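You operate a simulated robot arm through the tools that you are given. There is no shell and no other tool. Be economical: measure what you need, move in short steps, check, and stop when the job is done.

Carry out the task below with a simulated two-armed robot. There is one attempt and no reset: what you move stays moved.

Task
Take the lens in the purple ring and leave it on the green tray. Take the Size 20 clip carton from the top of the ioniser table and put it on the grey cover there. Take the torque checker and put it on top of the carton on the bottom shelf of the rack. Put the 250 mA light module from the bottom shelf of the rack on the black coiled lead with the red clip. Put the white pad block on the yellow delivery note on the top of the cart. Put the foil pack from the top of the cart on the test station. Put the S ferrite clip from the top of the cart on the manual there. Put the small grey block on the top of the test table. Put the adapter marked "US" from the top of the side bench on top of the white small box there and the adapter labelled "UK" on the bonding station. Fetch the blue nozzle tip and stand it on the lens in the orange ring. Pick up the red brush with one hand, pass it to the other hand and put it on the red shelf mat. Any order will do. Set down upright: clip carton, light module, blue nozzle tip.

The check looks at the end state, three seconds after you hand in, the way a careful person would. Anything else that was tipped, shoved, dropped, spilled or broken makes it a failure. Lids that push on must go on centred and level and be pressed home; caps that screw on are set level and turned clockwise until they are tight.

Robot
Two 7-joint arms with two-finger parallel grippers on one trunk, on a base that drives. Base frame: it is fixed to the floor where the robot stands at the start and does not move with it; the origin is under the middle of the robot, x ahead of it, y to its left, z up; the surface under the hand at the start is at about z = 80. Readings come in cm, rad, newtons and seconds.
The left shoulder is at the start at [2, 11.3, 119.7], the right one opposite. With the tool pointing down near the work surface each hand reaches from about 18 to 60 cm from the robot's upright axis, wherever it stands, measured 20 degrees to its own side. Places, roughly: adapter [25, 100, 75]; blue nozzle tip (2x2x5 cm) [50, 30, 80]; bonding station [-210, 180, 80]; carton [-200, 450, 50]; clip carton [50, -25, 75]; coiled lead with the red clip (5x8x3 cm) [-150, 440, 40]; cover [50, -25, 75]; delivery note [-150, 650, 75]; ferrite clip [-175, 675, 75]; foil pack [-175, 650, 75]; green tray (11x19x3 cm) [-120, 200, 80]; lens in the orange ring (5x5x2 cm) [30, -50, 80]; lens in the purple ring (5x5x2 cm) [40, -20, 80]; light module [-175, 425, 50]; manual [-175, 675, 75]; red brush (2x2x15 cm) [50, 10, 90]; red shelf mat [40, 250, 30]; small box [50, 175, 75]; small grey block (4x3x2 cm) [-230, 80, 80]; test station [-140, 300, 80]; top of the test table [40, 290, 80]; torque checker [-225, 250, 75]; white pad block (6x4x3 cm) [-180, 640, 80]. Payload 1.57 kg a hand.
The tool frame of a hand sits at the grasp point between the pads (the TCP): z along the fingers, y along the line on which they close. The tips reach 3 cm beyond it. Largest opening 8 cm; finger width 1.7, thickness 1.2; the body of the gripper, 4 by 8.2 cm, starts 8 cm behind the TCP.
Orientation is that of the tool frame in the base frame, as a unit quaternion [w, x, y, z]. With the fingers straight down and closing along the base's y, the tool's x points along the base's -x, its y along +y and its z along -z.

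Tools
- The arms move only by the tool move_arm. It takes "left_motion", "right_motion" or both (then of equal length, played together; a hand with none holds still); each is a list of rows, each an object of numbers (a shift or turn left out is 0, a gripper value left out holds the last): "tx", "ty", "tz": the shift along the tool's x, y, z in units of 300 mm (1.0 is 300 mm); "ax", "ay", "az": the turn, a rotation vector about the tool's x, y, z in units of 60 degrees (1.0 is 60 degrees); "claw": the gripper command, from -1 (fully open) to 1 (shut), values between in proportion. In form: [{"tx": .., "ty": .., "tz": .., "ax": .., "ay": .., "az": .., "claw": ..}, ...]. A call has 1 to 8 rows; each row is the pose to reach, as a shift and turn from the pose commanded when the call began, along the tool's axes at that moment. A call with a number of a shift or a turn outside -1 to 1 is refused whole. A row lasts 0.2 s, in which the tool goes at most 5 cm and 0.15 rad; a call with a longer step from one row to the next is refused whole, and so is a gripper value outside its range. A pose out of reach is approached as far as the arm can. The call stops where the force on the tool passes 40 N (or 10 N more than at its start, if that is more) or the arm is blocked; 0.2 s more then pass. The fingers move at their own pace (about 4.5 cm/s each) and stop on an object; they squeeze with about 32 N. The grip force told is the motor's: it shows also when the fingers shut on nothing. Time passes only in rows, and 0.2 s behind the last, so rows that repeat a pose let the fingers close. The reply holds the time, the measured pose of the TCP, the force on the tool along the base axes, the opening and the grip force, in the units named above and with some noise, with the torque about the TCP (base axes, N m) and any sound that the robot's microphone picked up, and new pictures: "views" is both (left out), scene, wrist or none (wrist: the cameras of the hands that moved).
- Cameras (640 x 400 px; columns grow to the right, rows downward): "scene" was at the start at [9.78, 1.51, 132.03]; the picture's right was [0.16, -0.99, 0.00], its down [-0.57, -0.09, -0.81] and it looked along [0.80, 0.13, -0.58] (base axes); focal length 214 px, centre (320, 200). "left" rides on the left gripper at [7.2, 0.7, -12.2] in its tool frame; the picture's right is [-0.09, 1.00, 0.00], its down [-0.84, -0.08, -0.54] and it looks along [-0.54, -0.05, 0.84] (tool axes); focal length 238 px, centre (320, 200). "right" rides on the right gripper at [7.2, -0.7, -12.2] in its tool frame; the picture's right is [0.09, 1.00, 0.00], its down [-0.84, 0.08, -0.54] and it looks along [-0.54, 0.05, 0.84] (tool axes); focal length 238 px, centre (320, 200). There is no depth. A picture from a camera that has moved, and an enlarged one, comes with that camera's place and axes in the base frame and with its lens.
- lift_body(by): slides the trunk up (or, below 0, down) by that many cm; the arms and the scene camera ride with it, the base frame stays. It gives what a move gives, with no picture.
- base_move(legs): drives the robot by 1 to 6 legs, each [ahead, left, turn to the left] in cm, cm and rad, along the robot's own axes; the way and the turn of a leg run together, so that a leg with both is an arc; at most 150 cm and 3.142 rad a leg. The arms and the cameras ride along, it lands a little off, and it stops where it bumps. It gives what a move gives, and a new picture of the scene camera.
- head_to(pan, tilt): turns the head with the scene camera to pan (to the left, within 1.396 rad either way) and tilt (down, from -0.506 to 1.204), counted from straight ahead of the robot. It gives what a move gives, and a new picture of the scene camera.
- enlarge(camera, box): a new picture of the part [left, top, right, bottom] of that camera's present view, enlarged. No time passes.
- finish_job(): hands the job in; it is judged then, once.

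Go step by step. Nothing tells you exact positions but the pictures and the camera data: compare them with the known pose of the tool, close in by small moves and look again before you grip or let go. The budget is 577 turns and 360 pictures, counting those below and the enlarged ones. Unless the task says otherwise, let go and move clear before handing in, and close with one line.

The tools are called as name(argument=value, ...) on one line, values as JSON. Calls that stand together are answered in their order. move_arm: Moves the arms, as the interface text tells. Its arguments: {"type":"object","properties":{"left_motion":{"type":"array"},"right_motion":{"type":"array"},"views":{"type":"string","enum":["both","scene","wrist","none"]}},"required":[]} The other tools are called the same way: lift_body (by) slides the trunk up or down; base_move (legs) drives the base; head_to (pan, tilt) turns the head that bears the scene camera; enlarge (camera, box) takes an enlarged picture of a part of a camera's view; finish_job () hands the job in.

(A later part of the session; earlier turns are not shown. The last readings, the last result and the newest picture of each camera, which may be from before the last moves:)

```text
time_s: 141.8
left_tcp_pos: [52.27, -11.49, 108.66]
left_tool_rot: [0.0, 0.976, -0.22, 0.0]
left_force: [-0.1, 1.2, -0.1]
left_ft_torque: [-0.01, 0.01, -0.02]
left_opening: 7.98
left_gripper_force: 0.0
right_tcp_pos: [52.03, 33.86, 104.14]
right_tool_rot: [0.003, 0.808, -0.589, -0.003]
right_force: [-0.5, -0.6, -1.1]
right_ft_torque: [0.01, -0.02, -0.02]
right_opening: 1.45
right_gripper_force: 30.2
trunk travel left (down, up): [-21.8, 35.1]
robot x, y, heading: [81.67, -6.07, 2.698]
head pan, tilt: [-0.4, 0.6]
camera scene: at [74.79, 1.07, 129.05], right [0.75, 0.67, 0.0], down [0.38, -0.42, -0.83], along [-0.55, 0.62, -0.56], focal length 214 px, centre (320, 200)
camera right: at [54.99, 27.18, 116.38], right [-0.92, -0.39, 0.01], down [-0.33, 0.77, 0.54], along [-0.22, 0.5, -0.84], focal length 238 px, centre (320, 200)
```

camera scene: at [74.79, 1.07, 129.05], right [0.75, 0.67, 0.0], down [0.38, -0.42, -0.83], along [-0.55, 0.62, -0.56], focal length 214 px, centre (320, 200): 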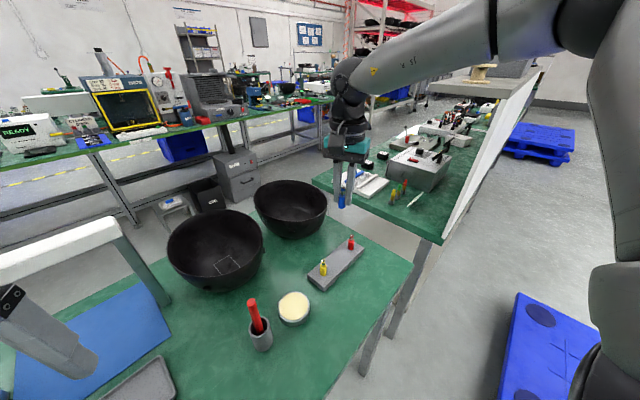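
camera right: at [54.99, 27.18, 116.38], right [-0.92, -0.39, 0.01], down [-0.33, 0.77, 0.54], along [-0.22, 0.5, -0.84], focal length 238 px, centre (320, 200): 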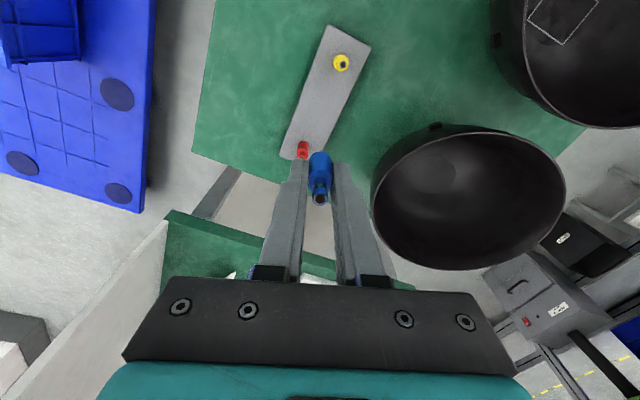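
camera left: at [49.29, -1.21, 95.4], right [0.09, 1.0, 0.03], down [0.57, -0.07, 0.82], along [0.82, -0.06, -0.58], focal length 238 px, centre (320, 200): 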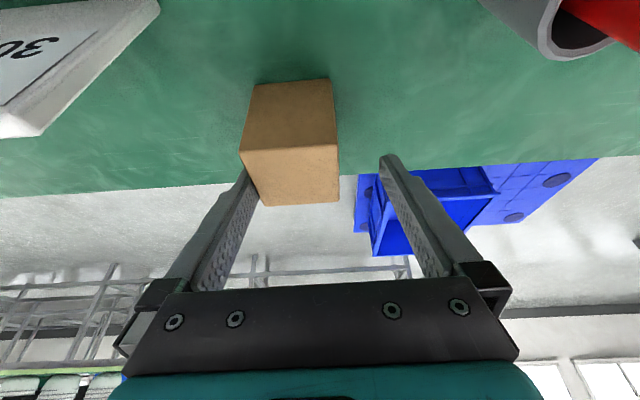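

Nozzle is held. I tuck the right hand in and turn the base right, so the brush comes to the left hand's side.

move_arm(right_motion=[{"tx": 0.1, "ty": -0.1}, {"tx": 0.2, "ty": -0.2}, {"tx": 0.297, "ty": -0.314}], views="none")

base_move(legs=[[0, 0, -0.5]])

head_to(pan=0.45, tilt=0.85)

enlarge(camera="left", box=[0, 0, 640, 400])

```text
time_s: 142.6
left_tcp_pos: [52.5, -11.48, 108.66]
left_tool_rot: [-0.001, 0.976, -0.219, -0.001]
left_force: [-0.9, 0.0, 0.6]
left_ft_torque: [-0.01, -0.01, 0.01]
left_opening: 8.0
left_gripper_force: 0.1
right_tcp_pos: [63.79, 28.39, 103.8]
right_tool_rot: [0.002, 0.808, -0.589, -0.003]
right_force: [0.0, 0.3, -0.4]
right_ft_torque: [0.02, -0.03, 0.0]
right_opening: 1.44
right_gripper_force: 31.0
trunk travel left (down, up): [-21.8, 35.1]
robot x, y, heading: [81.31, -6.35, 2.701]
head pan, tilt: [-0.4, 0.6]
```

```text
time_s: 144.4
left_tcp_pos: [53.32, 2.98, 108.68]
left_tool_rot: [-0.001, 0.892, -0.452, 0.001]
left_force: [-0.3, -0.5, 0.3]
left_ft_torque: [0.0, 0.02, 0.01]
left_opening: 8.02
left_gripper_force: 0.1
right_tcp_pos: [82.17, 32.75, 103.98]
right_tool_rot: [-0.002, -0.638, 0.77, 0.003]
right_force: [0.3, -0.5, -0.3]
right_ft_torque: [-0.01, 0.0, -0.02]
right_opening: 1.43
right_gripper_force: 30.3
trunk travel left (down, up): [-21.8, 35.1]
robot x, y, heading: [81.58, -6.18, 2.203]
head pan, tilt: [-0.4, 0.6]
camera scene: at [78.93, 3.48, 129.05], right [0.97, 0.23, 0.0], down [0.13, -0.55, -0.83], along [-0.19, 0.8, -0.56], focal length 214 px, centre (320, 200)
```

scene: 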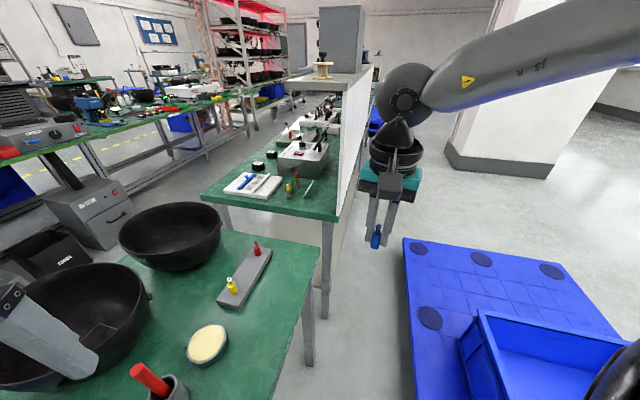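

```text
time_s: 145.5
left_tcp_pos: [53.29, 3.05, 108.83]
left_tool_rot: [0.0, 0.892, -0.452, 0.0]
left_force: [0.5, 0.2, -0.6]
left_ft_torque: [-0.02, 0.03, 0.03]
left_opening: 8.0
left_gripper_force: 0.0
right_tcp_pos: [82.24, 32.65, 103.71]
right_tool_rot: [-0.002, -0.639, 0.769, 0.004]
right_force: [-0.8, 0.3, -0.4]
right_ft_torque: [-0.05, -0.01, -0.02]
right_opening: 1.48
right_gripper_force: 30.5
trunk travel left (down, up): [-21.8, 35.1]
robot x, y, heading: [81.11, -6.27, 2.205]
head pan, tilt: [0.45, 0.85]
camera scene: at [74.06, -1.45, 126.96], right [0.47, 0.88, 0.0], down [0.66, -0.35, -0.66], along [-0.58, 0.31, -0.75], focal length 214 px, centre (320, 200)
```

scene: 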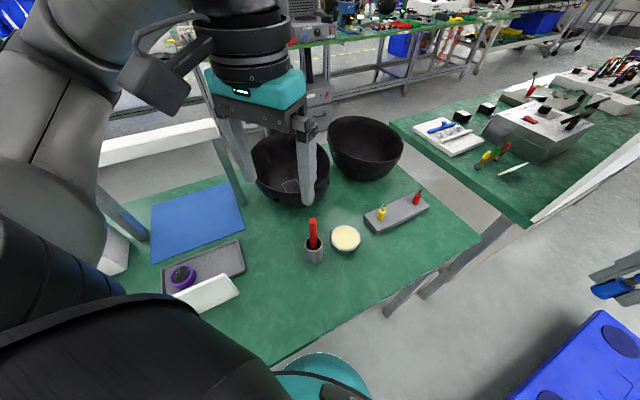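

```text
1.00 times, centred on (320, 200) of left (not enlarged: the box is as wide or as high as the picture)
camera zoom: at [57.13, -3.24, 120.8], right [-0.86, -0.52, 0.0], down [-0.43, 0.72, 0.54], along [-0.28, 0.46, -0.84], focal length 238 px, centre (320, 200)
```

zoom: 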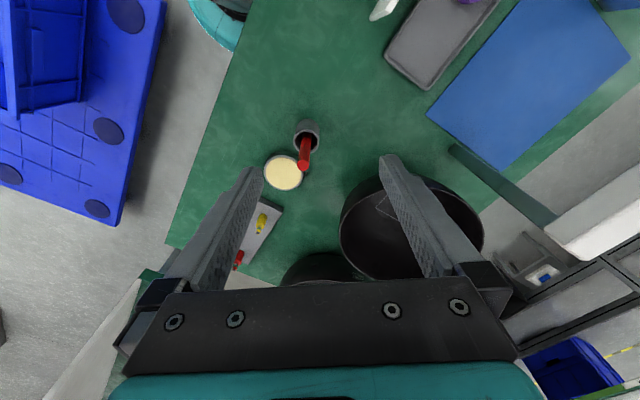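

The brush top is near [52.3, 8.7, 93.8] with a slight lean. Moving the left hand above it.

move_arm(left_motion=[{"tx": -0.08, "ty": -0.04}, {"tx": -0.16, "ty": -0.085, "tz": 0.05}, {"tx": -0.16, "ty": -0.085, "tz": 0.18}, {"tx": -0.16, "ty": -0.085, "tz": 0.3}], views="both")

```text
time_s: 146.5
left_tcp_pos: [52.57, 8.39, 99.59]
left_tool_rot: [-0.001, 0.893, -0.45, -0.001]
left_force: [-1.2, -0.4, 0.1]
left_ft_torque: [0.0, -0.03, 0.01]
left_opening: 7.98
left_gripper_force: 0.1
right_tcp_pos: [82.28, 32.75, 103.71]
right_tool_rot: [-0.001, -0.639, 0.769, 0.003]
right_force: [-0.1, -0.5, -0.4]
right_ft_torque: [0.0, 0.01, -0.03]
right_opening: 1.44
right_gripper_force: 30.9
trunk travel left (down, up): [-21.8, 35.1]
robot x, y, heading: [81.52, -6.34, 2.202]
head pan, tilt: [0.45, 0.85]
camera scene: at [74.05, -1.46, 126.96], right [0.47, 0.88, 0.0], down [0.66, -0.35, -0.66], along [-0.58, 0.31, -0.75], focal length 214 px, centre (320, 200)
camera left: at [56.27, 2.15, 111.76], right [-0.86, -0.52, 0.0], down [-0.43, 0.72, 0.54], along [-0.28, 0.46, -0.84], focal length 238 px, centre (320, 200)
```

scene: 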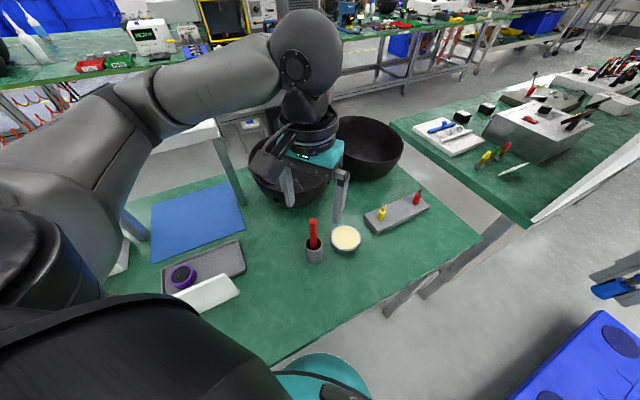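
left: 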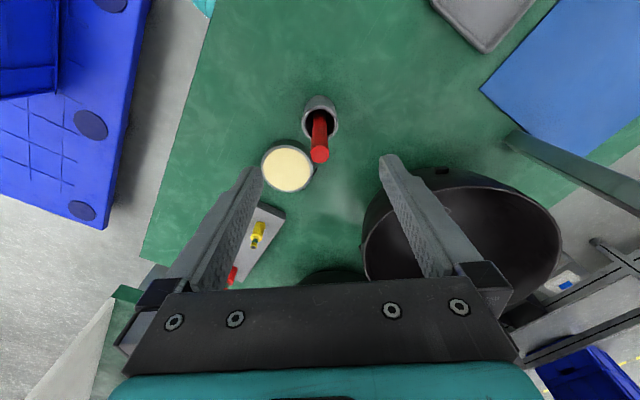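

Centred on the brush. Descend to z≈90.5 and close.

move_arm(left_motion=[{"tz": 0.1}, {"tz": 0.2}, {"tz": 0.3}, {"tz": 0.3, "claw": 1}, {"tz": 0.3, "claw": 1}, {"tz": 0.3, "claw": 1}, {"tz": 0.3, "claw": 1}, {"tz": 0.3, "claw": 1}], views="both")

```text
time_s: 148.3
left_tcp_pos: [52.56, 8.27, 90.78]
left_tool_rot: [-0.001, 0.892, -0.452, -0.001]
left_force: [1.0, 0.5, 1.3]
left_ft_torque: [0.09, -0.12, -0.03]
left_opening: 1.34
left_gripper_force: 23.1
right_tcp_pos: [82.2, 32.84, 103.73]
right_tool_rot: [-0.002, -0.639, 0.77, 0.003]
right_force: [-0.1, 0.4, -0.2]
right_ft_torque: [0.0, -0.01, 0.02]
right_opening: 1.44
right_gripper_force: 31.2
trunk travel left (down, up): [-21.8, 35.1]
robot x, y, heading: [81.36, -6.44, 2.208]
head pan, tilt: [0.45, 0.85]
camera scene: at [74.06, -1.46, 126.96], right [0.47, 0.88, 0.0], down [0.66, -0.35, -0.66], along [-0.58, 0.31, -0.75], focal length 214 px, centre (320, 200)
camera left: at [56.36, 2.06, 102.83], right [-0.86, -0.52, 0.0], down [-0.43, 0.72, 0.54], along [-0.28, 0.46, -0.84], focal length 238 px, centre (320, 200)
```

scene: 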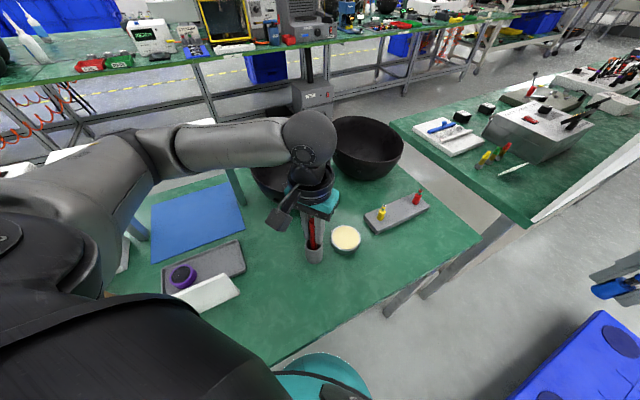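
left: 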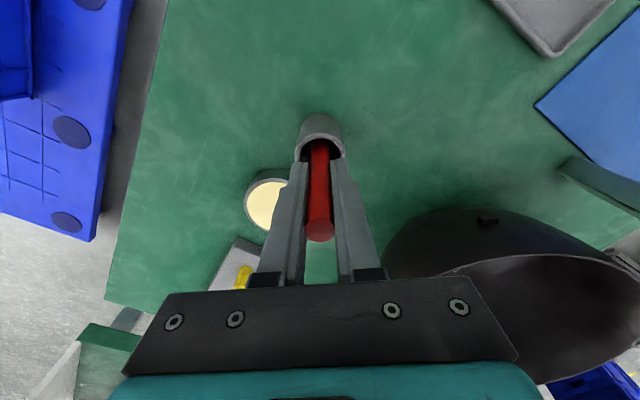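

Gripped; lifting the brush straight out of the cup.

move_arm(left_motion=[{"tz": 0}, {"tz": -0.05}, {"tz": -0.13}, {"tz": -0.23}, {"tz": -0.33}, {"tz": -0.45}], views="both")

```text
time_s: 149.7
left_tcp_pos: [52.61, 8.42, 104.15]
left_tool_rot: [0.0, 0.892, -0.452, 0.001]
left_force: [0.5, -0.1, 0.2]
left_ft_torque: [0.0, 0.02, 0.0]
left_opening: 1.29
left_gripper_force: 30.2
right_tcp_pos: [82.21, 32.71, 103.83]
right_tool_rot: [-0.002, -0.639, 0.769, 0.003]
right_force: [-0.3, 0.2, 1.0]
right_ft_torque: [0.02, 0.0, 0.03]
right_opening: 1.44
right_gripper_force: 30.4
trunk travel left (down, up): [-21.8, 35.1]
robot x, y, heading: [81.72, -5.94, 2.203]
head pan, tilt: [0.45, 0.85]
camera scene: at [74.08, -1.46, 126.96], right [0.47, 0.88, 0.0], down [0.66, -0.35, -0.66], along [-0.58, 0.31, -0.75], focal length 214 px, centre (320, 200)
camera left: at [56.38, 2.21, 116.28], right [-0.86, -0.52, 0.0], down [-0.43, 0.72, 0.54], along [-0.28, 0.46, -0.84], focal length 238 px, centre (320, 200)
```

scene: 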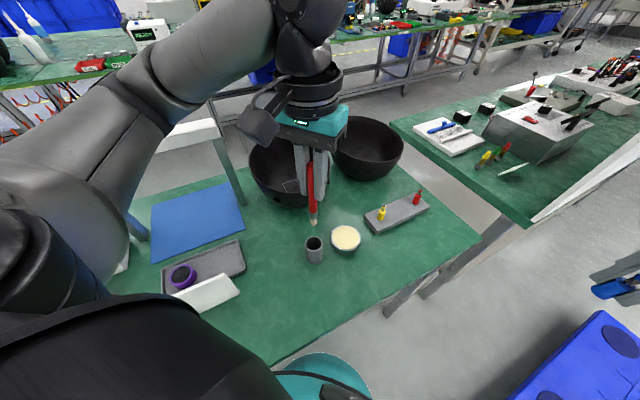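
left: 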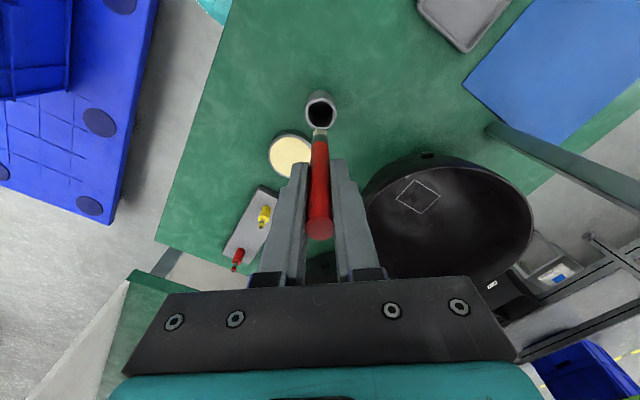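

Brush is out, cup undisturbed. I raise it a bit and drive round to the right end of the table for the orange lens.

move_arm(left_motion=[{"tz": -0.1}, {"tz": -0.2}], views="none")

base_move(legs=[[-30, 0, 0], [0, 0, -0.632], [-100, 0, 0], [0, 64, 0]])

head_to(pan=0.0, tilt=0.6)

```text
time_s: 150.3
left_tcp_pos: [52.56, 8.41, 110.25]
left_tool_rot: [0.0, 0.892, -0.452, -0.001]
left_force: [-0.9, -1.0, 0.0]
left_ft_torque: [0.0, -0.01, 0.04]
left_opening: 1.26
left_gripper_force: 29.9
right_tcp_pos: [82.25, 32.72, 103.78]
right_tool_rot: [-0.001, -0.639, 0.77, 0.003]
right_force: [-0.1, 0.1, -0.1]
right_ft_torque: [-0.01, 0.02, 0.01]
right_opening: 1.44
right_gripper_force: 31.0
trunk travel left (down, up): [-21.8, 35.1]
robot x, y, heading: [81.45, -6.21, 2.204]
head pan, tilt: [0.45, 0.85]
```

```text
time_s: 162.3
left_tcp_pos: [19.72, -103.88, 110.18]
left_tool_rot: [0.002, -0.7, 0.714, 0.001]
left_force: [-0.3, -0.2, -0.1]
left_ft_torque: [0.02, -0.01, 0.01]
left_opening: 1.29
left_gripper_force: 30.0
right_tcp_pos: [58.12, -102.78, 103.86]
right_tool_rot: [0.0, -0.358, 0.934, 0.003]
right_force: [-1.2, -0.4, -0.6]
right_ft_torque: [0.01, -0.02, -0.01]
right_opening: 1.44
right_gripper_force: 30.9
trunk travel left (down, up): [-21.8, 35.1]
robot x, y, heading: [33.73, -132.98, 1.549]
head pan, tilt: [0.45, 0.85]
camera scene: at [30.8, -124.76, 126.96], right [0.91, 0.42, 0.0], down [0.31, -0.68, -0.66], along [-0.27, 0.6, -0.75], focal length 214 px, centre (320, 200)
```

scene: 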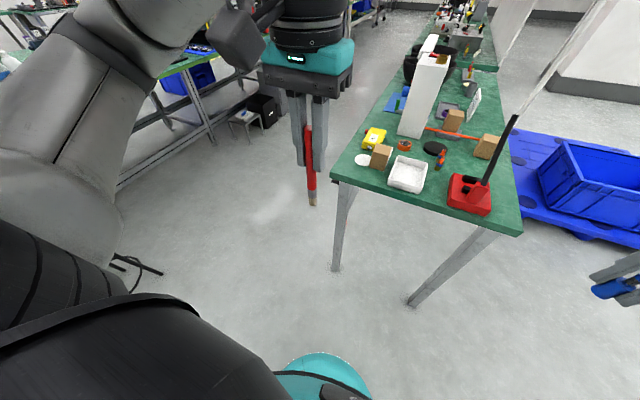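

```text
time_s: 163.2
left_tcp_pos: [19.69, -103.94, 110.15]
left_tool_rot: [0.001, -0.701, 0.713, 0.001]
left_force: [-0.8, -0.2, -0.4]
left_ft_torque: [0.04, -0.01, 0.01]
left_opening: 1.31
left_gripper_force: 29.9
right_tcp_pos: [58.06, -102.69, 103.82]
right_tool_rot: [0.0, -0.359, 0.933, 0.003]
right_force: [-0.5, 0.3, 0.0]
right_ft_torque: [-0.02, -0.03, -0.01]
right_opening: 1.45
right_gripper_force: 30.8
trunk travel left (down, up): [-21.8, 35.1]
robot x, y, heading: [34.28, -132.86, 1.55]
head pan, tilt: [0.0, 0.6]
camera scene: at [34.27, -123.03, 129.05], right [1.0, -0.02, 0.0], down [-0.01, -0.57, -0.82], along [0.02, 0.82, -0.57], focal length 214 px, centre (320, 200)
```

scene: 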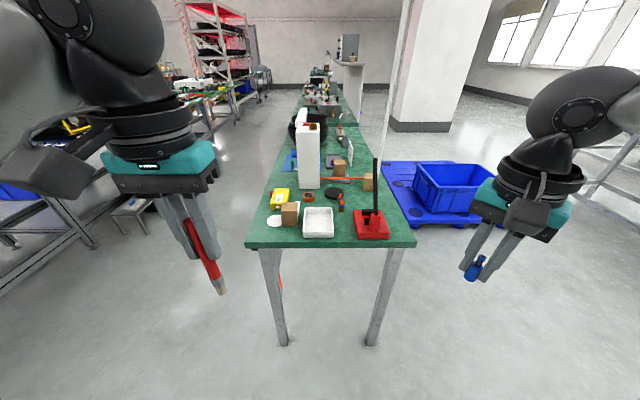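

Orange lens at about [31.6, -50]. I stand so it lies ~20° to the right hand's side.

base_move(legs=[[0, 20, 0.02], [34, 0, 0]])

enlarge(camera="right", box=[0, 0, 640, 400])

```text
time_s: 166.5
left_tcp_pos: [-0.43, -70.8, 110.15]
left_tool_rot: [-0.001, -0.704, 0.71, 0.0]
left_force: [-0.7, -0.5, 0.3]
left_ft_torque: [-0.02, 0.02, -0.02]
left_opening: 1.32
left_gripper_force: 29.9
right_tcp_pos: [38.05, -69.19, 103.81]
right_tool_rot: [-0.002, -0.364, 0.931, 0.003]
right_force: [1.3, 0.4, 0.4]
right_ft_torque: [0.02, -0.01, 0.0]
right_opening: 1.47
right_gripper_force: 30.8
trunk travel left (down, up): [-21.8, 35.1]
robot x, y, heading: [14.04, -99.57, 1.562]
head pan, tilt: [0.0, 0.6]
camera scene: at [14.28, -89.75, 129.04], right [1.0, -0.01, 0.0], down [-0.01, -0.57, -0.82], along [0.01, 0.82, -0.57], focal length 214 px, centre (320, 200)
```

scene: 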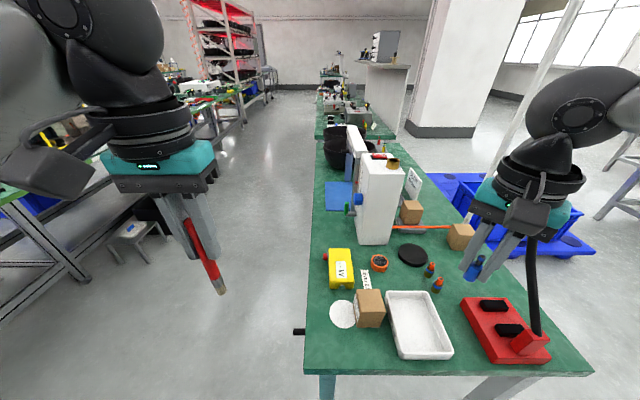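

```text
1.00 times, centred on (320, 200) of right (not enlarged: the box is as wide or as high as the picture)
camera zoom: at [33.13, -74.62, 116.01], right [-0.74, 0.67, 0.01], down [0.57, 0.62, 0.54], along [0.36, 0.41, -0.84], focal length 238 px, centre (320, 200)
```

zoom: 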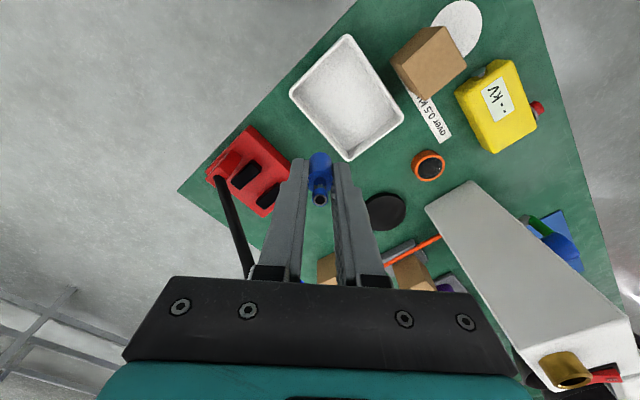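

I check how far the nozzle protrudes below the fingers, and the lens detail.

enlarge(camera="scene", box=[440, 200, 560, 300])

enlarge(camera="right", box=[380, 120, 480, 210])

```text
4.00 times, centred on (500, 250) of scene
camera zoom: at [14.28, -89.75, 129.04], right [1.0, -0.01, 0.0], down [-0.01, -0.57, -0.82], along [0.01, 0.82, -0.57], focal length 858 px, centre (-400, 0)
```

zoom: 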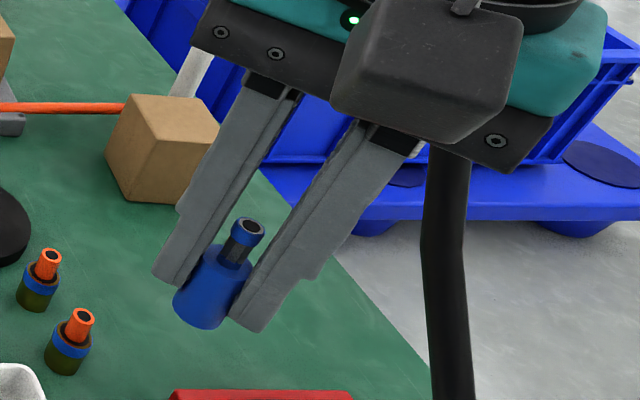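

```text
4.44 times, centred on (430, 165) of right
camera zoom: at [33.13, -74.62, 116.01], right [-0.74, 0.67, 0.01], down [0.57, 0.62, 0.54], along [0.36, 0.41, -0.84], focal length 1059 px, centre (-169, 356)
```

zoom: 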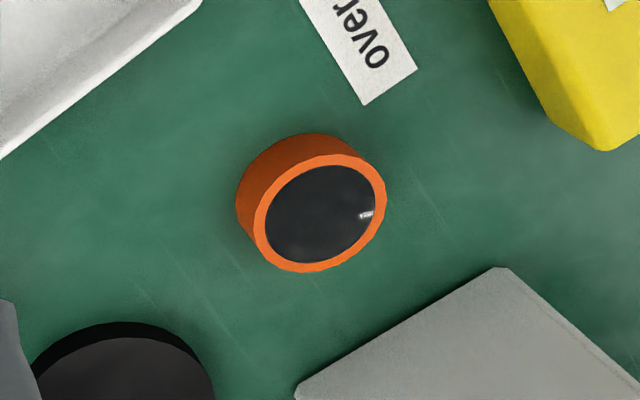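

Nozzle bottom is about 1 cm below the fingertips. I move over the orange lens at height, then check.

move_arm(right_motion=[{"tx": -0.05, "ty": 0.13}, {"tx": -0.1, "ty": 0.26}, {"tx": -0.15, "ty": 0.39}, {"tx": -0.2, "ty": 0.52}, {"tx": -0.247, "ty": 0.62}, {"tx": -0.247, "ty": 0.62, "tz": 0.1}, {"tx": -0.247, "ty": 0.62, "tz": 0.25}], views="both")

```text
time_s: 168.1
left_tcp_pos: [-0.39, -70.83, 110.12]
left_tool_rot: [0.001, -0.703, 0.711, 0.0]
left_force: [0.0, -0.3, 1.3]
left_ft_torque: [-0.01, 0.07, 0.0]
left_opening: 1.31
left_gripper_force: 29.8
right_tcp_pos: [32.05, -52.04, 96.74]
right_tool_rot: [-0.001, -0.363, 0.932, 0.007]
right_force: [0.5, -0.1, -0.9]
right_ft_torque: [-0.01, 0.04, -0.02]
right_opening: 1.43
right_gripper_force: 30.1
right hand out of reach, approached as far as the arm can: row 5, 6, 7
trunk travel left (down, up): [-21.8, 35.1]
robot x, y, heading: [14.17, -99.71, 1.564]
head pan, tilt: [0.0, 0.6]
camera scene: at [14.3, -89.82, 129.05], right [1.0, -0.01, 0.0], down [-0.01, -0.56, -0.83], along [0.01, 0.83, -0.56], focal length 214 px, centre (320, 200)
camera right: at [27.24, -57.55, 109.04], right [-0.74, 0.67, 0.01], down [0.57, 0.62, 0.54], along [0.36, 0.41, -0.84], focal length 238 px, centre (320, 200)
```

scene: 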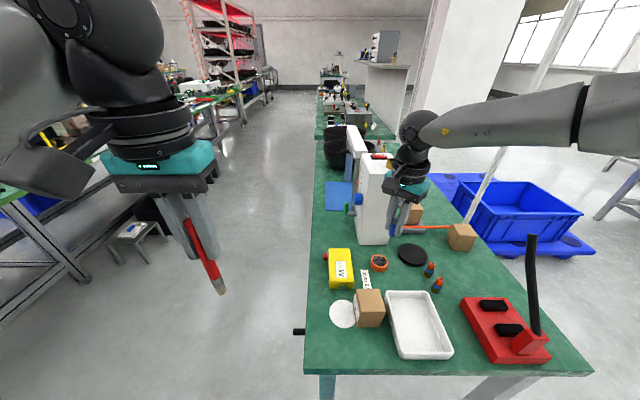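
right: 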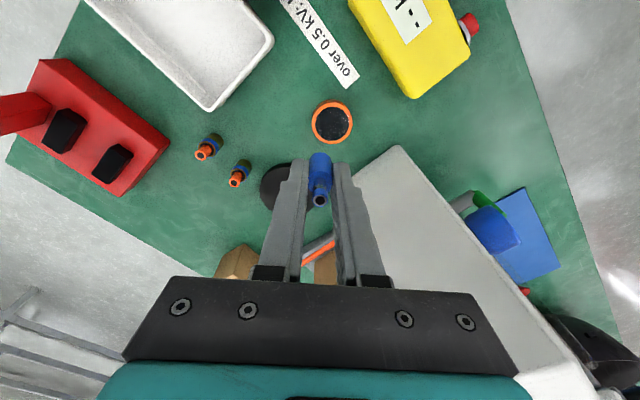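

At the reach edge; I pull the hand back and shift the base 6 cm ahead and 4 cm left.

move_arm(right_motion=[{"tx": 0.05, "ty": -0.13, "tz": -0.05}, {"tx": 0.107, "ty": -0.264, "tz": -0.1}], views="none")

base_move(legs=[[6, 4, 0]])

enlarge(camera="right", box=[220, 60, 420, 220])

```text
time_s: 168.7
left_tcp_pos: [-0.38, -71.01, 110.13]
left_tool_rot: [0.001, -0.704, 0.71, 0.0]
left_force: [0.7, -0.2, 0.5]
left_ft_torque: [0.0, 0.04, 0.01]
left_opening: 1.29
left_gripper_force: 30.1
right_tcp_pos: [34.86, -60.21, 99.97]
right_tool_rot: [-0.001, -0.363, 0.932, 0.004]
right_force: [-0.2, 0.1, -0.7]
right_ft_torque: [0.02, 0.03, -0.01]
right_opening: 1.43
right_gripper_force: 30.9
trunk travel left (down, up): [-21.8, 35.1]
robot x, y, heading: [14.19, -100.28, 1.562]
head pan, tilt: [0.0, 0.6]
```

```text
time_s: 169.8
left_tcp_pos: [-4.42, -64.75, 110.13]
left_tool_rot: [0.0, -0.704, 0.71, 0.0]
left_force: [0.0, -0.3, -0.1]
left_ft_torque: [-0.03, 0.0, -0.01]
left_opening: 1.29
left_gripper_force: 29.3
right_tcp_pos: [30.95, -54.14, 99.98]
right_tool_rot: [-0.001, -0.364, 0.931, 0.003]
right_force: [-0.7, -0.6, -0.1]
right_ft_torque: [-0.04, -0.03, -0.03]
right_opening: 1.45
right_gripper_force: 30.9
trunk travel left (down, up): [-21.8, 35.1]
robot x, y, heading: [9.92, -94.0, 1.566]
head pan, tilt: [0.0, 0.6]
camera scene: at [10.37, -83.7, 129.04], right [1.0, -0.01, 0.0], down [-0.01, -0.57, -0.82], along [0.01, 0.82, -0.57], focal length 214 px, centre (320, 200)
```

scene: 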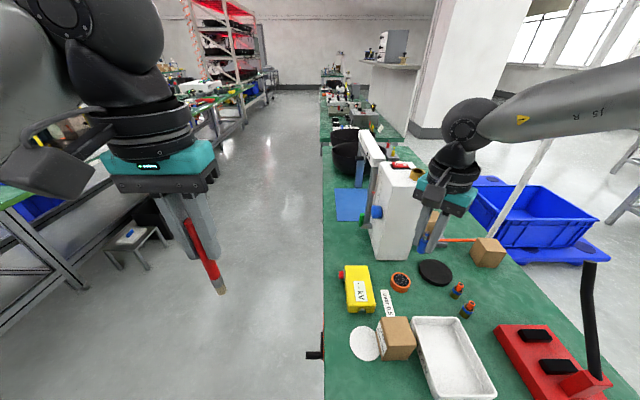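

```text
2.50 times, centred on (320, 140) of right
camera zoom: at [26.19, -59.54, 112.18], right [-0.74, 0.67, 0.01], down [0.57, 0.62, 0.54], along [0.36, 0.41, -0.84], focal length 596 px, centre (320, 350)
```

zoom: 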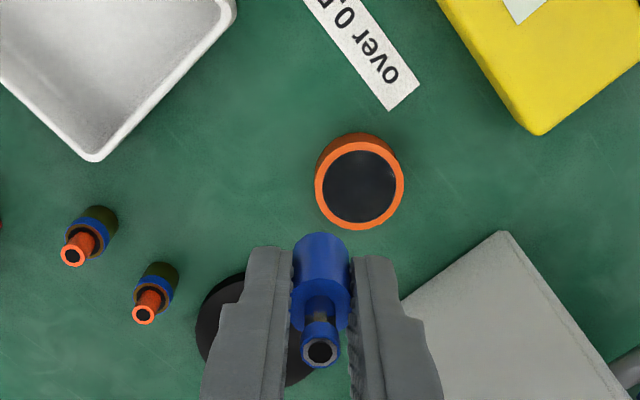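

Lens centre [30.9, -50.8]; nozzle is aligned with the TCP. Move over and descend to just above.

move_arm(right_motion=[{"tx": -0.072, "ty": 0.083}, {"tx": -0.072, "ty": 0.083, "tz": 0.13}, {"tx": -0.072, "ty": 0.083, "tz": 0.26}, {"tx": -0.072, "ty": 0.083, "tz": 0.36}, {"tx": -0.072, "ty": 0.083, "tz": 0.41}], views="wrist")

enlarge(camera="right", box=[240, 100, 400, 220])

enlarge(camera="scene", box=[370, 200, 450, 300])

```text
time_s: 171.0
left_tcp_pos: [-4.37, -64.76, 110.14]
left_tool_rot: [0.0, -0.704, 0.711, 0.0]
left_force: [0.1, 0.1, -0.7]
left_ft_torque: [0.01, -0.01, 0.01]
left_opening: 1.34
left_gripper_force: 29.9
right_tcp_pos: [30.96, -50.98, 87.61]
right_tool_rot: [-0.001, -0.363, 0.932, 0.004]
right_force: [-0.1, 0.5, -0.1]
right_ft_torque: [-0.02, -0.01, -0.01]
right_opening: 1.46
right_gripper_force: 30.7
trunk travel left (down, up): [-21.8, 35.1]
robot x, y, heading: [10.37, -93.37, 1.564]
head pan, tilt: [0.0, 0.6]
camera right: at [26.21, -56.44, 99.81], right [-0.74, 0.67, 0.01], down [0.57, 0.62, 0.54], along [0.36, 0.41, -0.84], focal length 238 px, centre (320, 200)
```

right: 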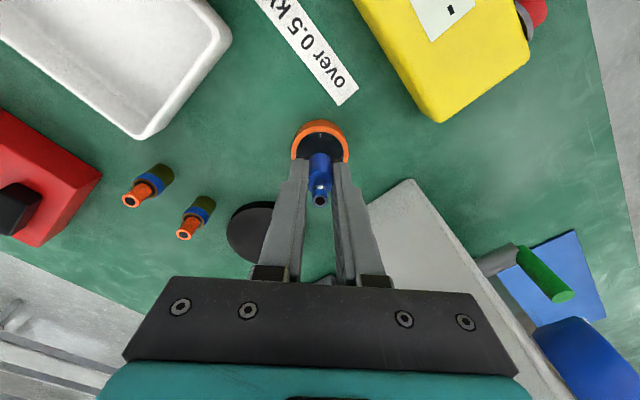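

```text
3.33 times, centred on (320, 160) of right
camera zoom: at [26.21, -56.44, 99.81], right [-0.74, 0.67, 0.01], down [0.57, 0.62, 0.54], along [0.36, 0.41, -0.84], focal length 794 px, centre (320, 333)
```

zoom: 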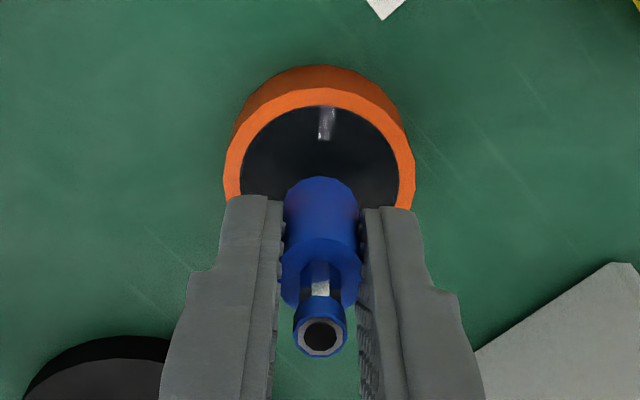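

```text
4.00 times, centred on (410, 250) of scene
camera zoom: at [10.42, -83.78, 129.05], right [1.0, -0.01, 0.0], down [-0.01, -0.56, -0.83], along [0.01, 0.82, -0.56], focal length 858 px, centre (-40, 0)
```

zoom: 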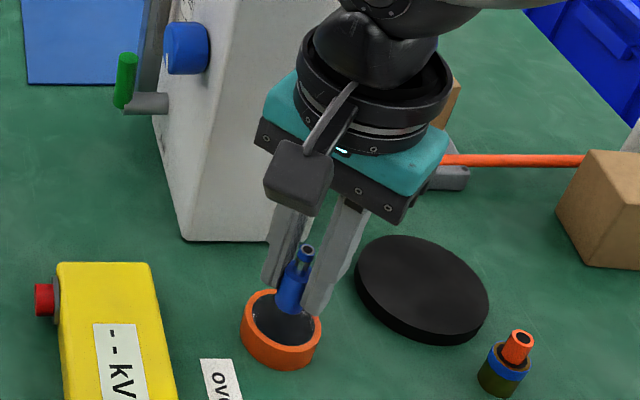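

Centred on the lens within 0.1 cm. Creep down to contact.

move_arm(right_motion=[{"tz": 0.03}, {"tz": 0.05}, {"tz": 0.055}], views="none")

move_arm(right_motion=[{"tz": 0.01}, {"tz": 0.01}], views="none")

move_arm(right_motion=[{"tz": 0.01}, {"tz": 0.01}], views="none")

```text
time_s: 171.8
left_tcp_pos: [-4.38, -64.79, 110.09]
left_tool_rot: [0.001, -0.704, 0.71, 0.0]
left_force: [0.3, 0.9, 0.4]
left_ft_torque: [-0.01, 0.01, 0.03]
left_opening: 1.28
left_gripper_force: 29.6
right_tcp_pos: [30.94, -51.02, 86.16]
right_tool_rot: [0.0, -0.364, 0.932, 0.004]
right_force: [0.8, -0.7, -0.8]
right_ft_torque: [-0.01, -0.01, 0.02]
right_opening: 1.43
right_gripper_force: 30.6
trunk travel left (down, up): [-21.8, 35.1]
robot x, y, heading: [10.12, -93.83, 1.559]
head pan, tilt: [0.0, 0.6]
```

```text
time_s: 172.4
left_tcp_pos: [-4.31, -64.81, 110.04]
left_tool_rot: [0.0, -0.704, 0.71, 0.0]
left_force: [0.1, -0.3, -0.6]
left_ft_torque: [-0.03, -0.01, 0.01]
left_opening: 1.31
left_gripper_force: 30.1
right_tcp_pos: [31.02, -51.0, 85.97]
right_tool_rot: [0.0, -0.363, 0.932, 0.005]
right_force: [0.2, 0.3, 0.6]
right_ft_torque: [0.0, 0.0, 0.0]
right_opening: 1.44
right_gripper_force: 30.0
right hand out of reach, approached as far as the arm can: row 1, 2
trunk travel left (down, up): [-21.8, 35.1]
robot x, y, heading: [10.12, -93.49, 1.559]
head pan, tilt: [0.0, 0.6]
```

```text
time_s: 173.0
left_tcp_pos: [-4.34, -64.79, 110.17]
left_tool_rot: [0.001, -0.704, 0.71, 0.001]
left_force: [-0.3, 0.6, 0.4]
left_ft_torque: [-0.03, -0.01, 0.01]
left_opening: 1.29
left_gripper_force: 29.8
right_tcp_pos: [31.09, -51.08, 85.91]
right_tool_rot: [-0.001, -0.363, 0.932, 0.005]
right_force: [-0.3, 0.4, 1.0]
right_ft_torque: [0.04, -0.04, 0.02]
right_opening: 1.46
right_gripper_force: 30.9
trunk travel left (down, up): [-21.8, 35.1]
robot x, y, heading: [10.29, -93.87, 1.56]
head pan, tilt: [0.0, 0.6]
```

The arm is at a limit again; I finish the descent with the trunk.

lift_body(by=-0.4)

lift_body(by=-0.3)

enlarge(camera="scene", box=[390, 240, 430, 300])

```text
time_s: 173.5
left_tcp_pos: [-4.4, -65.01, 109.84]
left_tool_rot: [0.001, -0.705, 0.71, 0.001]
left_force: [0.3, 0.6, -0.5]
left_ft_torque: [-0.05, 0.02, -0.02]
left_opening: 1.33
left_gripper_force: 30.1
right_tcp_pos: [31.05, -51.16, 85.74]
right_tool_rot: [0.0, -0.362, 0.932, 0.007]
right_force: [2.7, -2.3, 28.1]
right_ft_torque: [-0.13, -0.26, 0.0]
right_opening: 1.43
right_gripper_force: 30.7
trunk travel left (down, up): [-21.4, 35.5]
robot x, y, heading: [10.45, -93.94, 1.563]
head pan, tilt: [0.0, 0.6]
```

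```text
time_s: 174.0
left_tcp_pos: [-4.38, -65.0, 109.4]
left_tool_rot: [0.001, -0.704, 0.71, 0.001]
left_force: [1.1, -0.1, 0.2]
left_ft_torque: [0.03, -0.04, 0.01]
left_opening: 1.33
left_gripper_force: 29.8
right_tcp_pos: [31.02, -51.19, 85.23]
right_tool_rot: [0.0, -0.363, 0.932, 0.007]
right_force: [1.7, 0.2, 26.3]
right_ft_torque: [-0.09, -0.07, 0.01]
right_opening: 1.44
right_gripper_force: 30.6
trunk travel left (down, up): [-21.2, 35.8]
robot x, y, heading: [9.86, -93.84, 1.557]
head pan, tilt: [0.0, 0.6]
```

```text
6.67 times, centred on (410, 270) of scene
camera zoom: at [10.35, -83.93, 128.37], right [1.0, -0.01, 0.0], down [-0.01, -0.56, -0.83], along [0.01, 0.83, -0.56], focal length 1430 px, centre (-280, -267)
```

zoom: 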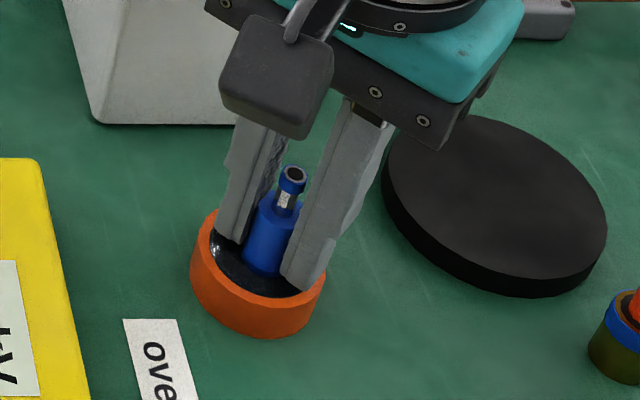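

Seated on the lens with some push; I relieve slightly and release.

lift_body(by=0.35)

move_arm(right_motion=[{"claw": 0.55}, {"claw": 0.3}, {"claw": 0.1}, {"claw": 0.1}], views="none")

enlarge(camera="scene", box=[390, 240, 430, 300])

enlarge(camera="right", box=[240, 100, 400, 220])

```text
time_s: 174.5
left_tcp_pos: [-4.37, -64.88, 109.86]
left_tool_rot: [0.0, -0.704, 0.71, 0.0]
left_force: [-0.5, 0.2, 0.1]
left_ft_torque: [-0.02, -0.02, -0.03]
left_opening: 1.3
left_gripper_force: 29.7
right_tcp_pos: [31.11, -51.21, 85.41]
right_tool_rot: [-0.001, -0.364, 0.932, 0.002]
right_force: [-1.9, 2.1, 6.8]
right_ft_torque: [0.07, 0.04, 0.02]
right_opening: 1.45
right_gripper_force: 30.2
trunk travel left (down, up): [-21.5, 35.5]
robot x, y, heading: [10.02, -93.52, 1.563]
head pan, tilt: [0.0, 0.6]
```

```text
time_s: 175.5
left_tcp_pos: [-4.37, -64.88, 109.76]
left_tool_rot: [0.0, -0.704, 0.711, 0.001]
left_force: [-0.1, 0.2, -0.1]
left_ft_torque: [0.01, -0.01, 0.0]
left_opening: 1.32
left_gripper_force: 29.6
right_tcp_pos: [31.08, -51.14, 85.45]
right_tool_rot: [-0.001, -0.363, 0.932, 0.004]
right_force: [-0.3, 0.3, -0.6]
right_ft_torque: [0.02, -0.01, 0.01]
right_opening: 3.57
right_gripper_force: 0.1
trunk travel left (down, up): [-21.5, 35.5]
robot x, y, heading: [10.19, -93.67, 1.56]
head pan, tilt: [0.0, 0.6]
```

```text
6.67 times, centred on (410, 270) of scene
camera zoom: at [10.42, -83.78, 128.7], right [1.0, -0.01, 0.0], down [-0.01, -0.56, -0.83], along [0.01, 0.83, -0.56], focal length 1430 px, centre (-280, -267)
```

zoom: 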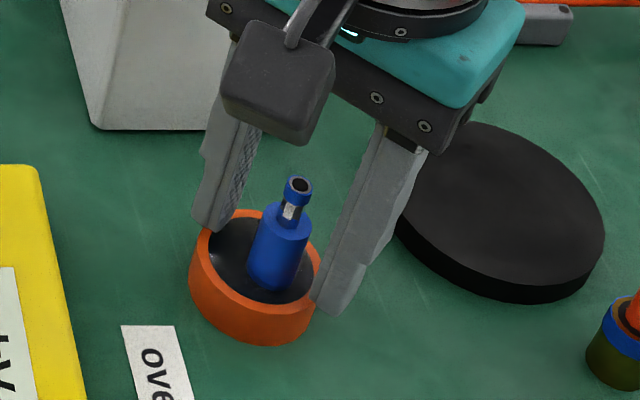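

```text
3.33 times, centred on (320, 160) of right
camera zoom: at [26.34, -56.68, 97.69], right [-0.74, 0.67, 0.01], down [0.57, 0.62, 0.54], along [0.36, 0.41, -0.84], focal length 794 px, centre (320, 333)
```

zoom: 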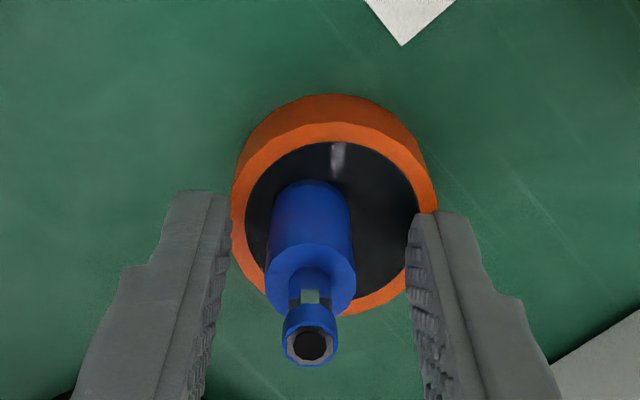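

The nozzle stands upright in the lens. Rise straight up with the trunk.

lift_body(by=12)

enlarge(camera="right", box=[240, 80, 400, 200])

```text
time_s: 177.0
left_tcp_pos: [-4.35, -64.74, 121.84]
left_tool_rot: [0.001, -0.704, 0.71, 0.0]
left_force: [-0.6, 0.0, -0.3]
left_ft_torque: [-0.02, 0.01, -0.05]
left_opening: 1.31
left_gripper_force: 29.7
right_tcp_pos: [31.16, -51.02, 97.42]
right_tool_rot: [-0.001, -0.363, 0.932, 0.003]
right_force: [0.1, 0.4, 0.2]
right_ft_torque: [0.0, -0.01, 0.0]
right_opening: 3.59
right_gripper_force: 0.1
trunk travel left (down, up): [-33.5, 23.5]
robot x, y, heading: [10.24, -94.04, 1.557]
head pan, tilt: [0.0, 0.6]
```

```text
3.33 times, centred on (320, 140) of right
camera zoom: at [26.34, -56.67, 109.68], right [-0.74, 0.67, 0.01], down [0.57, 0.62, 0.54], along [0.36, 0.41, -0.84], focal length 794 px, centre (320, 400)
```

zoom: 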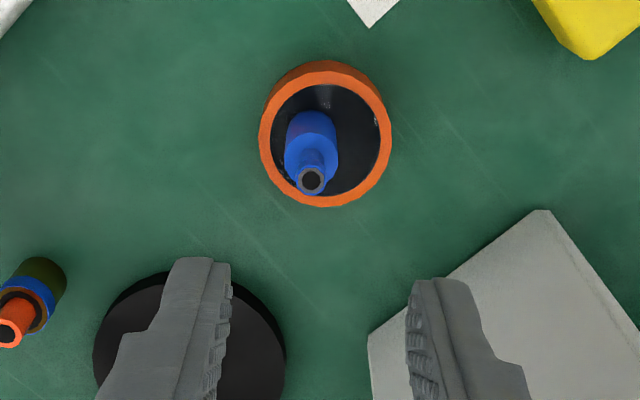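

Nozzle done. I back away from the table into free floor for the brush hand-over.

move_arm(right_motion=[{"tz": -0.1}, {"tz": -0.25, "tx": 0.05, "ty": -0.05}, {"tz": -0.35, "tx": 0.12, "ty": -0.12}, {"tz": -0.4, "tx": 0.2, "ty": -0.22}], views="none")

base_move(legs=[[-60, 0, 0]])

```text
time_s: 178.0
left_tcp_pos: [-4.29, -64.88, 121.77]
left_tool_rot: [-0.001, -0.705, 0.71, 0.001]
left_force: [0.7, -0.3, -0.1]
left_ft_torque: [0.0, -0.01, 0.03]
left_opening: 1.32
left_gripper_force: 29.6
right_tcp_pos: [31.34, -60.62, 109.54]
right_tool_rot: [0.0, -0.363, 0.932, 0.003]
right_force: [-0.4, -0.9, 0.0]
right_ft_torque: [0.03, -0.01, 0.02]
right_opening: 3.59
right_gripper_force: 0.0
trunk travel left (down, up): [-33.5, 23.5]
robot x, y, heading: [10.4, -93.75, 1.556]
head pan, tilt: [0.0, 0.6]
```

```text
time_s: 181.4
left_tcp_pos: [-5.0, -124.83, 121.69]
left_tool_rot: [0.0, -0.705, 0.709, 0.001]
left_force: [0.2, 0.2, -0.2]
left_ft_torque: [0.01, 0.04, -0.01]
left_opening: 1.31
left_gripper_force: 29.9
right_tcp_pos: [30.79, -120.21, 109.51]
right_tool_rot: [-0.001, -0.364, 0.931, 0.003]
right_force: [0.2, -0.6, -0.8]
right_ft_torque: [0.01, -0.02, 0.02]
right_opening: 3.58
right_gripper_force: 0.0
trunk travel left (down, up): [-33.5, 23.5]
robot x, y, heading: [9.5, -153.64, 1.564]
head pan, tilt: [0.0, 0.6]
camera scene: at [9.82, -143.71, 140.7], right [1.0, -0.01, 0.0], down [0.0, -0.56, -0.83], along [0.01, 0.83, -0.56], focal length 214 px, centre (320, 200)
```

scene: 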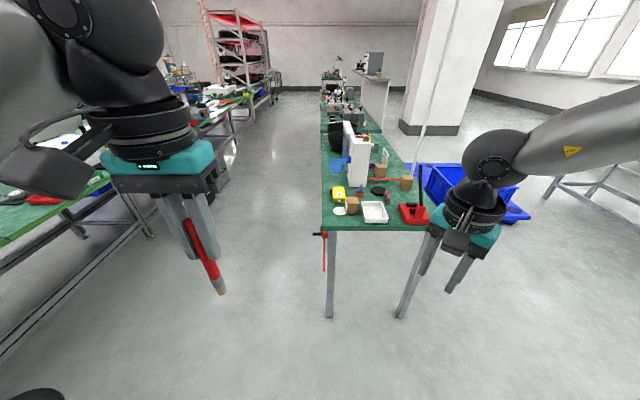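

Now hand-over prep: I turn the right hand so its fingers will point left horizontally and close across the brush handle.

move_arm(right_motion=[{"az": 0.14, "claw": -0.3}, {"az": 0.28, "claw": -0.3}, {"az": 0.42, "claw": -0.3}, {"az": 0.56, "claw": -0.3}, {"az": 0.71, "claw": -0.3}], views="none")

move_arm(right_motion=[{"ay": 0.13}, {"ay": 0.26, "tx": 0.05}, {"ay": 0.39, "tx": 0.1}, {"ay": 0.52, "tx": 0.15}, {"ay": 0.65, "tx": 0.2}, {"ay": 0.75, "tx": 0.25}], views="none")

move_arm(right_motion=[{"ay": 0.13}, {"ay": 0.26}, {"ay": 0.39}, {"ay": 0.52}, {"ay": 0.65}, {"ay": 0.75}], views="scene")

```text
refused: row 5 steps farther than a row can; nothing moved
```

```text
time_s: 182.8
left_tcp_pos: [-4.98, -124.8, 121.84]
left_tool_rot: [0.001, -0.705, 0.709, 0.001]
left_force: [-0.5, -0.9, 0.1]
left_ft_torque: [0.01, -0.04, 0.02]
left_opening: 1.3
left_gripper_force: 30.0
right_tcp_pos: [25.2, -125.38, 109.41]
right_tool_rot: [-0.358, -0.338, 0.86, -0.136]
right_force: [-1.0, 0.4, -0.9]
right_ft_torque: [0.0, 0.0, -0.01]
right_opening: 3.61
right_gripper_force: 0.0
trunk travel left (down, up): [-33.5, 23.5]
robot x, y, heading: [9.6, -153.46, 1.56]
head pan, tilt: [0.0, 0.6]
```

```text
time_s: 184.2
left_tcp_pos: [-4.95, -124.72, 121.83]
left_tool_rot: [0.001, -0.705, 0.71, 0.001]
left_force: [0.3, 0.0, -1.3]
left_ft_torque: [-0.02, 0.01, 0.0]
left_opening: 1.3
left_gripper_force: 30.1
right_tcp_pos: [25.45, -127.66, 112.99]
right_tool_rot: [0.66, 0.26, -0.658, 0.253]
right_force: [0.9, 0.6, 0.1]
right_ft_torque: [0.01, 0.01, 0.03]
right_opening: 3.6
right_gripper_force: 0.1
right hand out of reach, approached as far as the arm can: row 5, 6
trunk travel left (down, up): [-33.5, 23.5]
robot x, y, heading: [9.55, -153.61, 1.562]
head pan, tilt: [0.0, 0.6]
camera scene: at [9.78, -143.65, 140.7], right [1.0, -0.01, 0.0], down [0.0, -0.57, -0.82], along [0.01, 0.82, -0.57], focal length 214 px, centre (320, 200)
```

scene: 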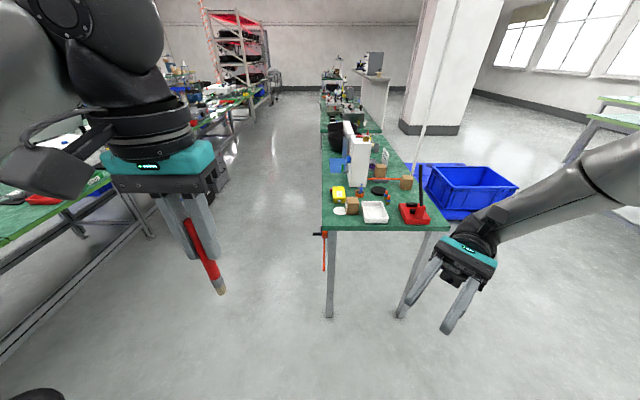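

The yaw row was refused but the tilt worked; the fingers are horizontal. I now swing them to point left/forward.

move_arm(right_motion=[{"ax": -0.14}, {"ax": -0.28}, {"ax": -0.42}, {"ax": -0.56}, {"ax": -0.7}, {"ax": -0.84}, {"ax": -0.98}], views="scene")

```text
time_s: 185.8
left_tcp_pos: [-5.02, -124.83, 121.8]
left_tool_rot: [0.001, -0.704, 0.71, 0.001]
left_force: [0.6, -0.4, -0.7]
left_ft_torque: [-0.02, 0.01, -0.04]
left_opening: 1.31
left_gripper_force: 30.2
right_tcp_pos: [25.49, -127.64, 113.05]
right_tool_rot: [0.702, -0.095, -0.698, -0.101]
right_force: [0.0, 0.0, -0.3]
right_ft_torque: [-0.02, 0.02, -0.02]
right_opening: 3.63
right_gripper_force: 0.1
trunk travel left (down, up): [-33.5, 23.5]
robot x, y, heading: [9.49, -153.41, 1.559]
head pan, tilt: [0.0, 0.6]
camera scene: at [9.78, -143.71, 140.71], right [1.0, -0.01, 0.0], down [0.0, -0.56, -0.83], along [0.01, 0.83, -0.56], focal length 214 px, centre (320, 200)
```

scene: 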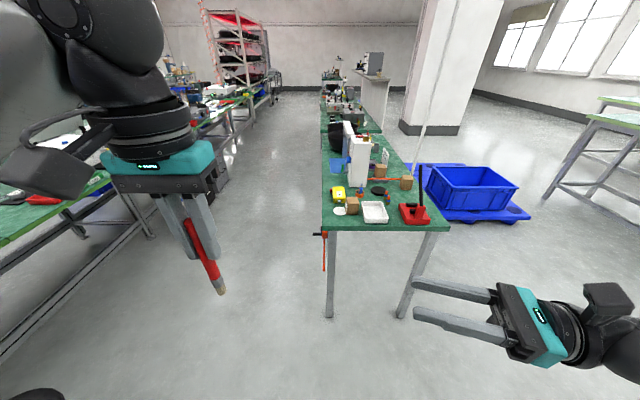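

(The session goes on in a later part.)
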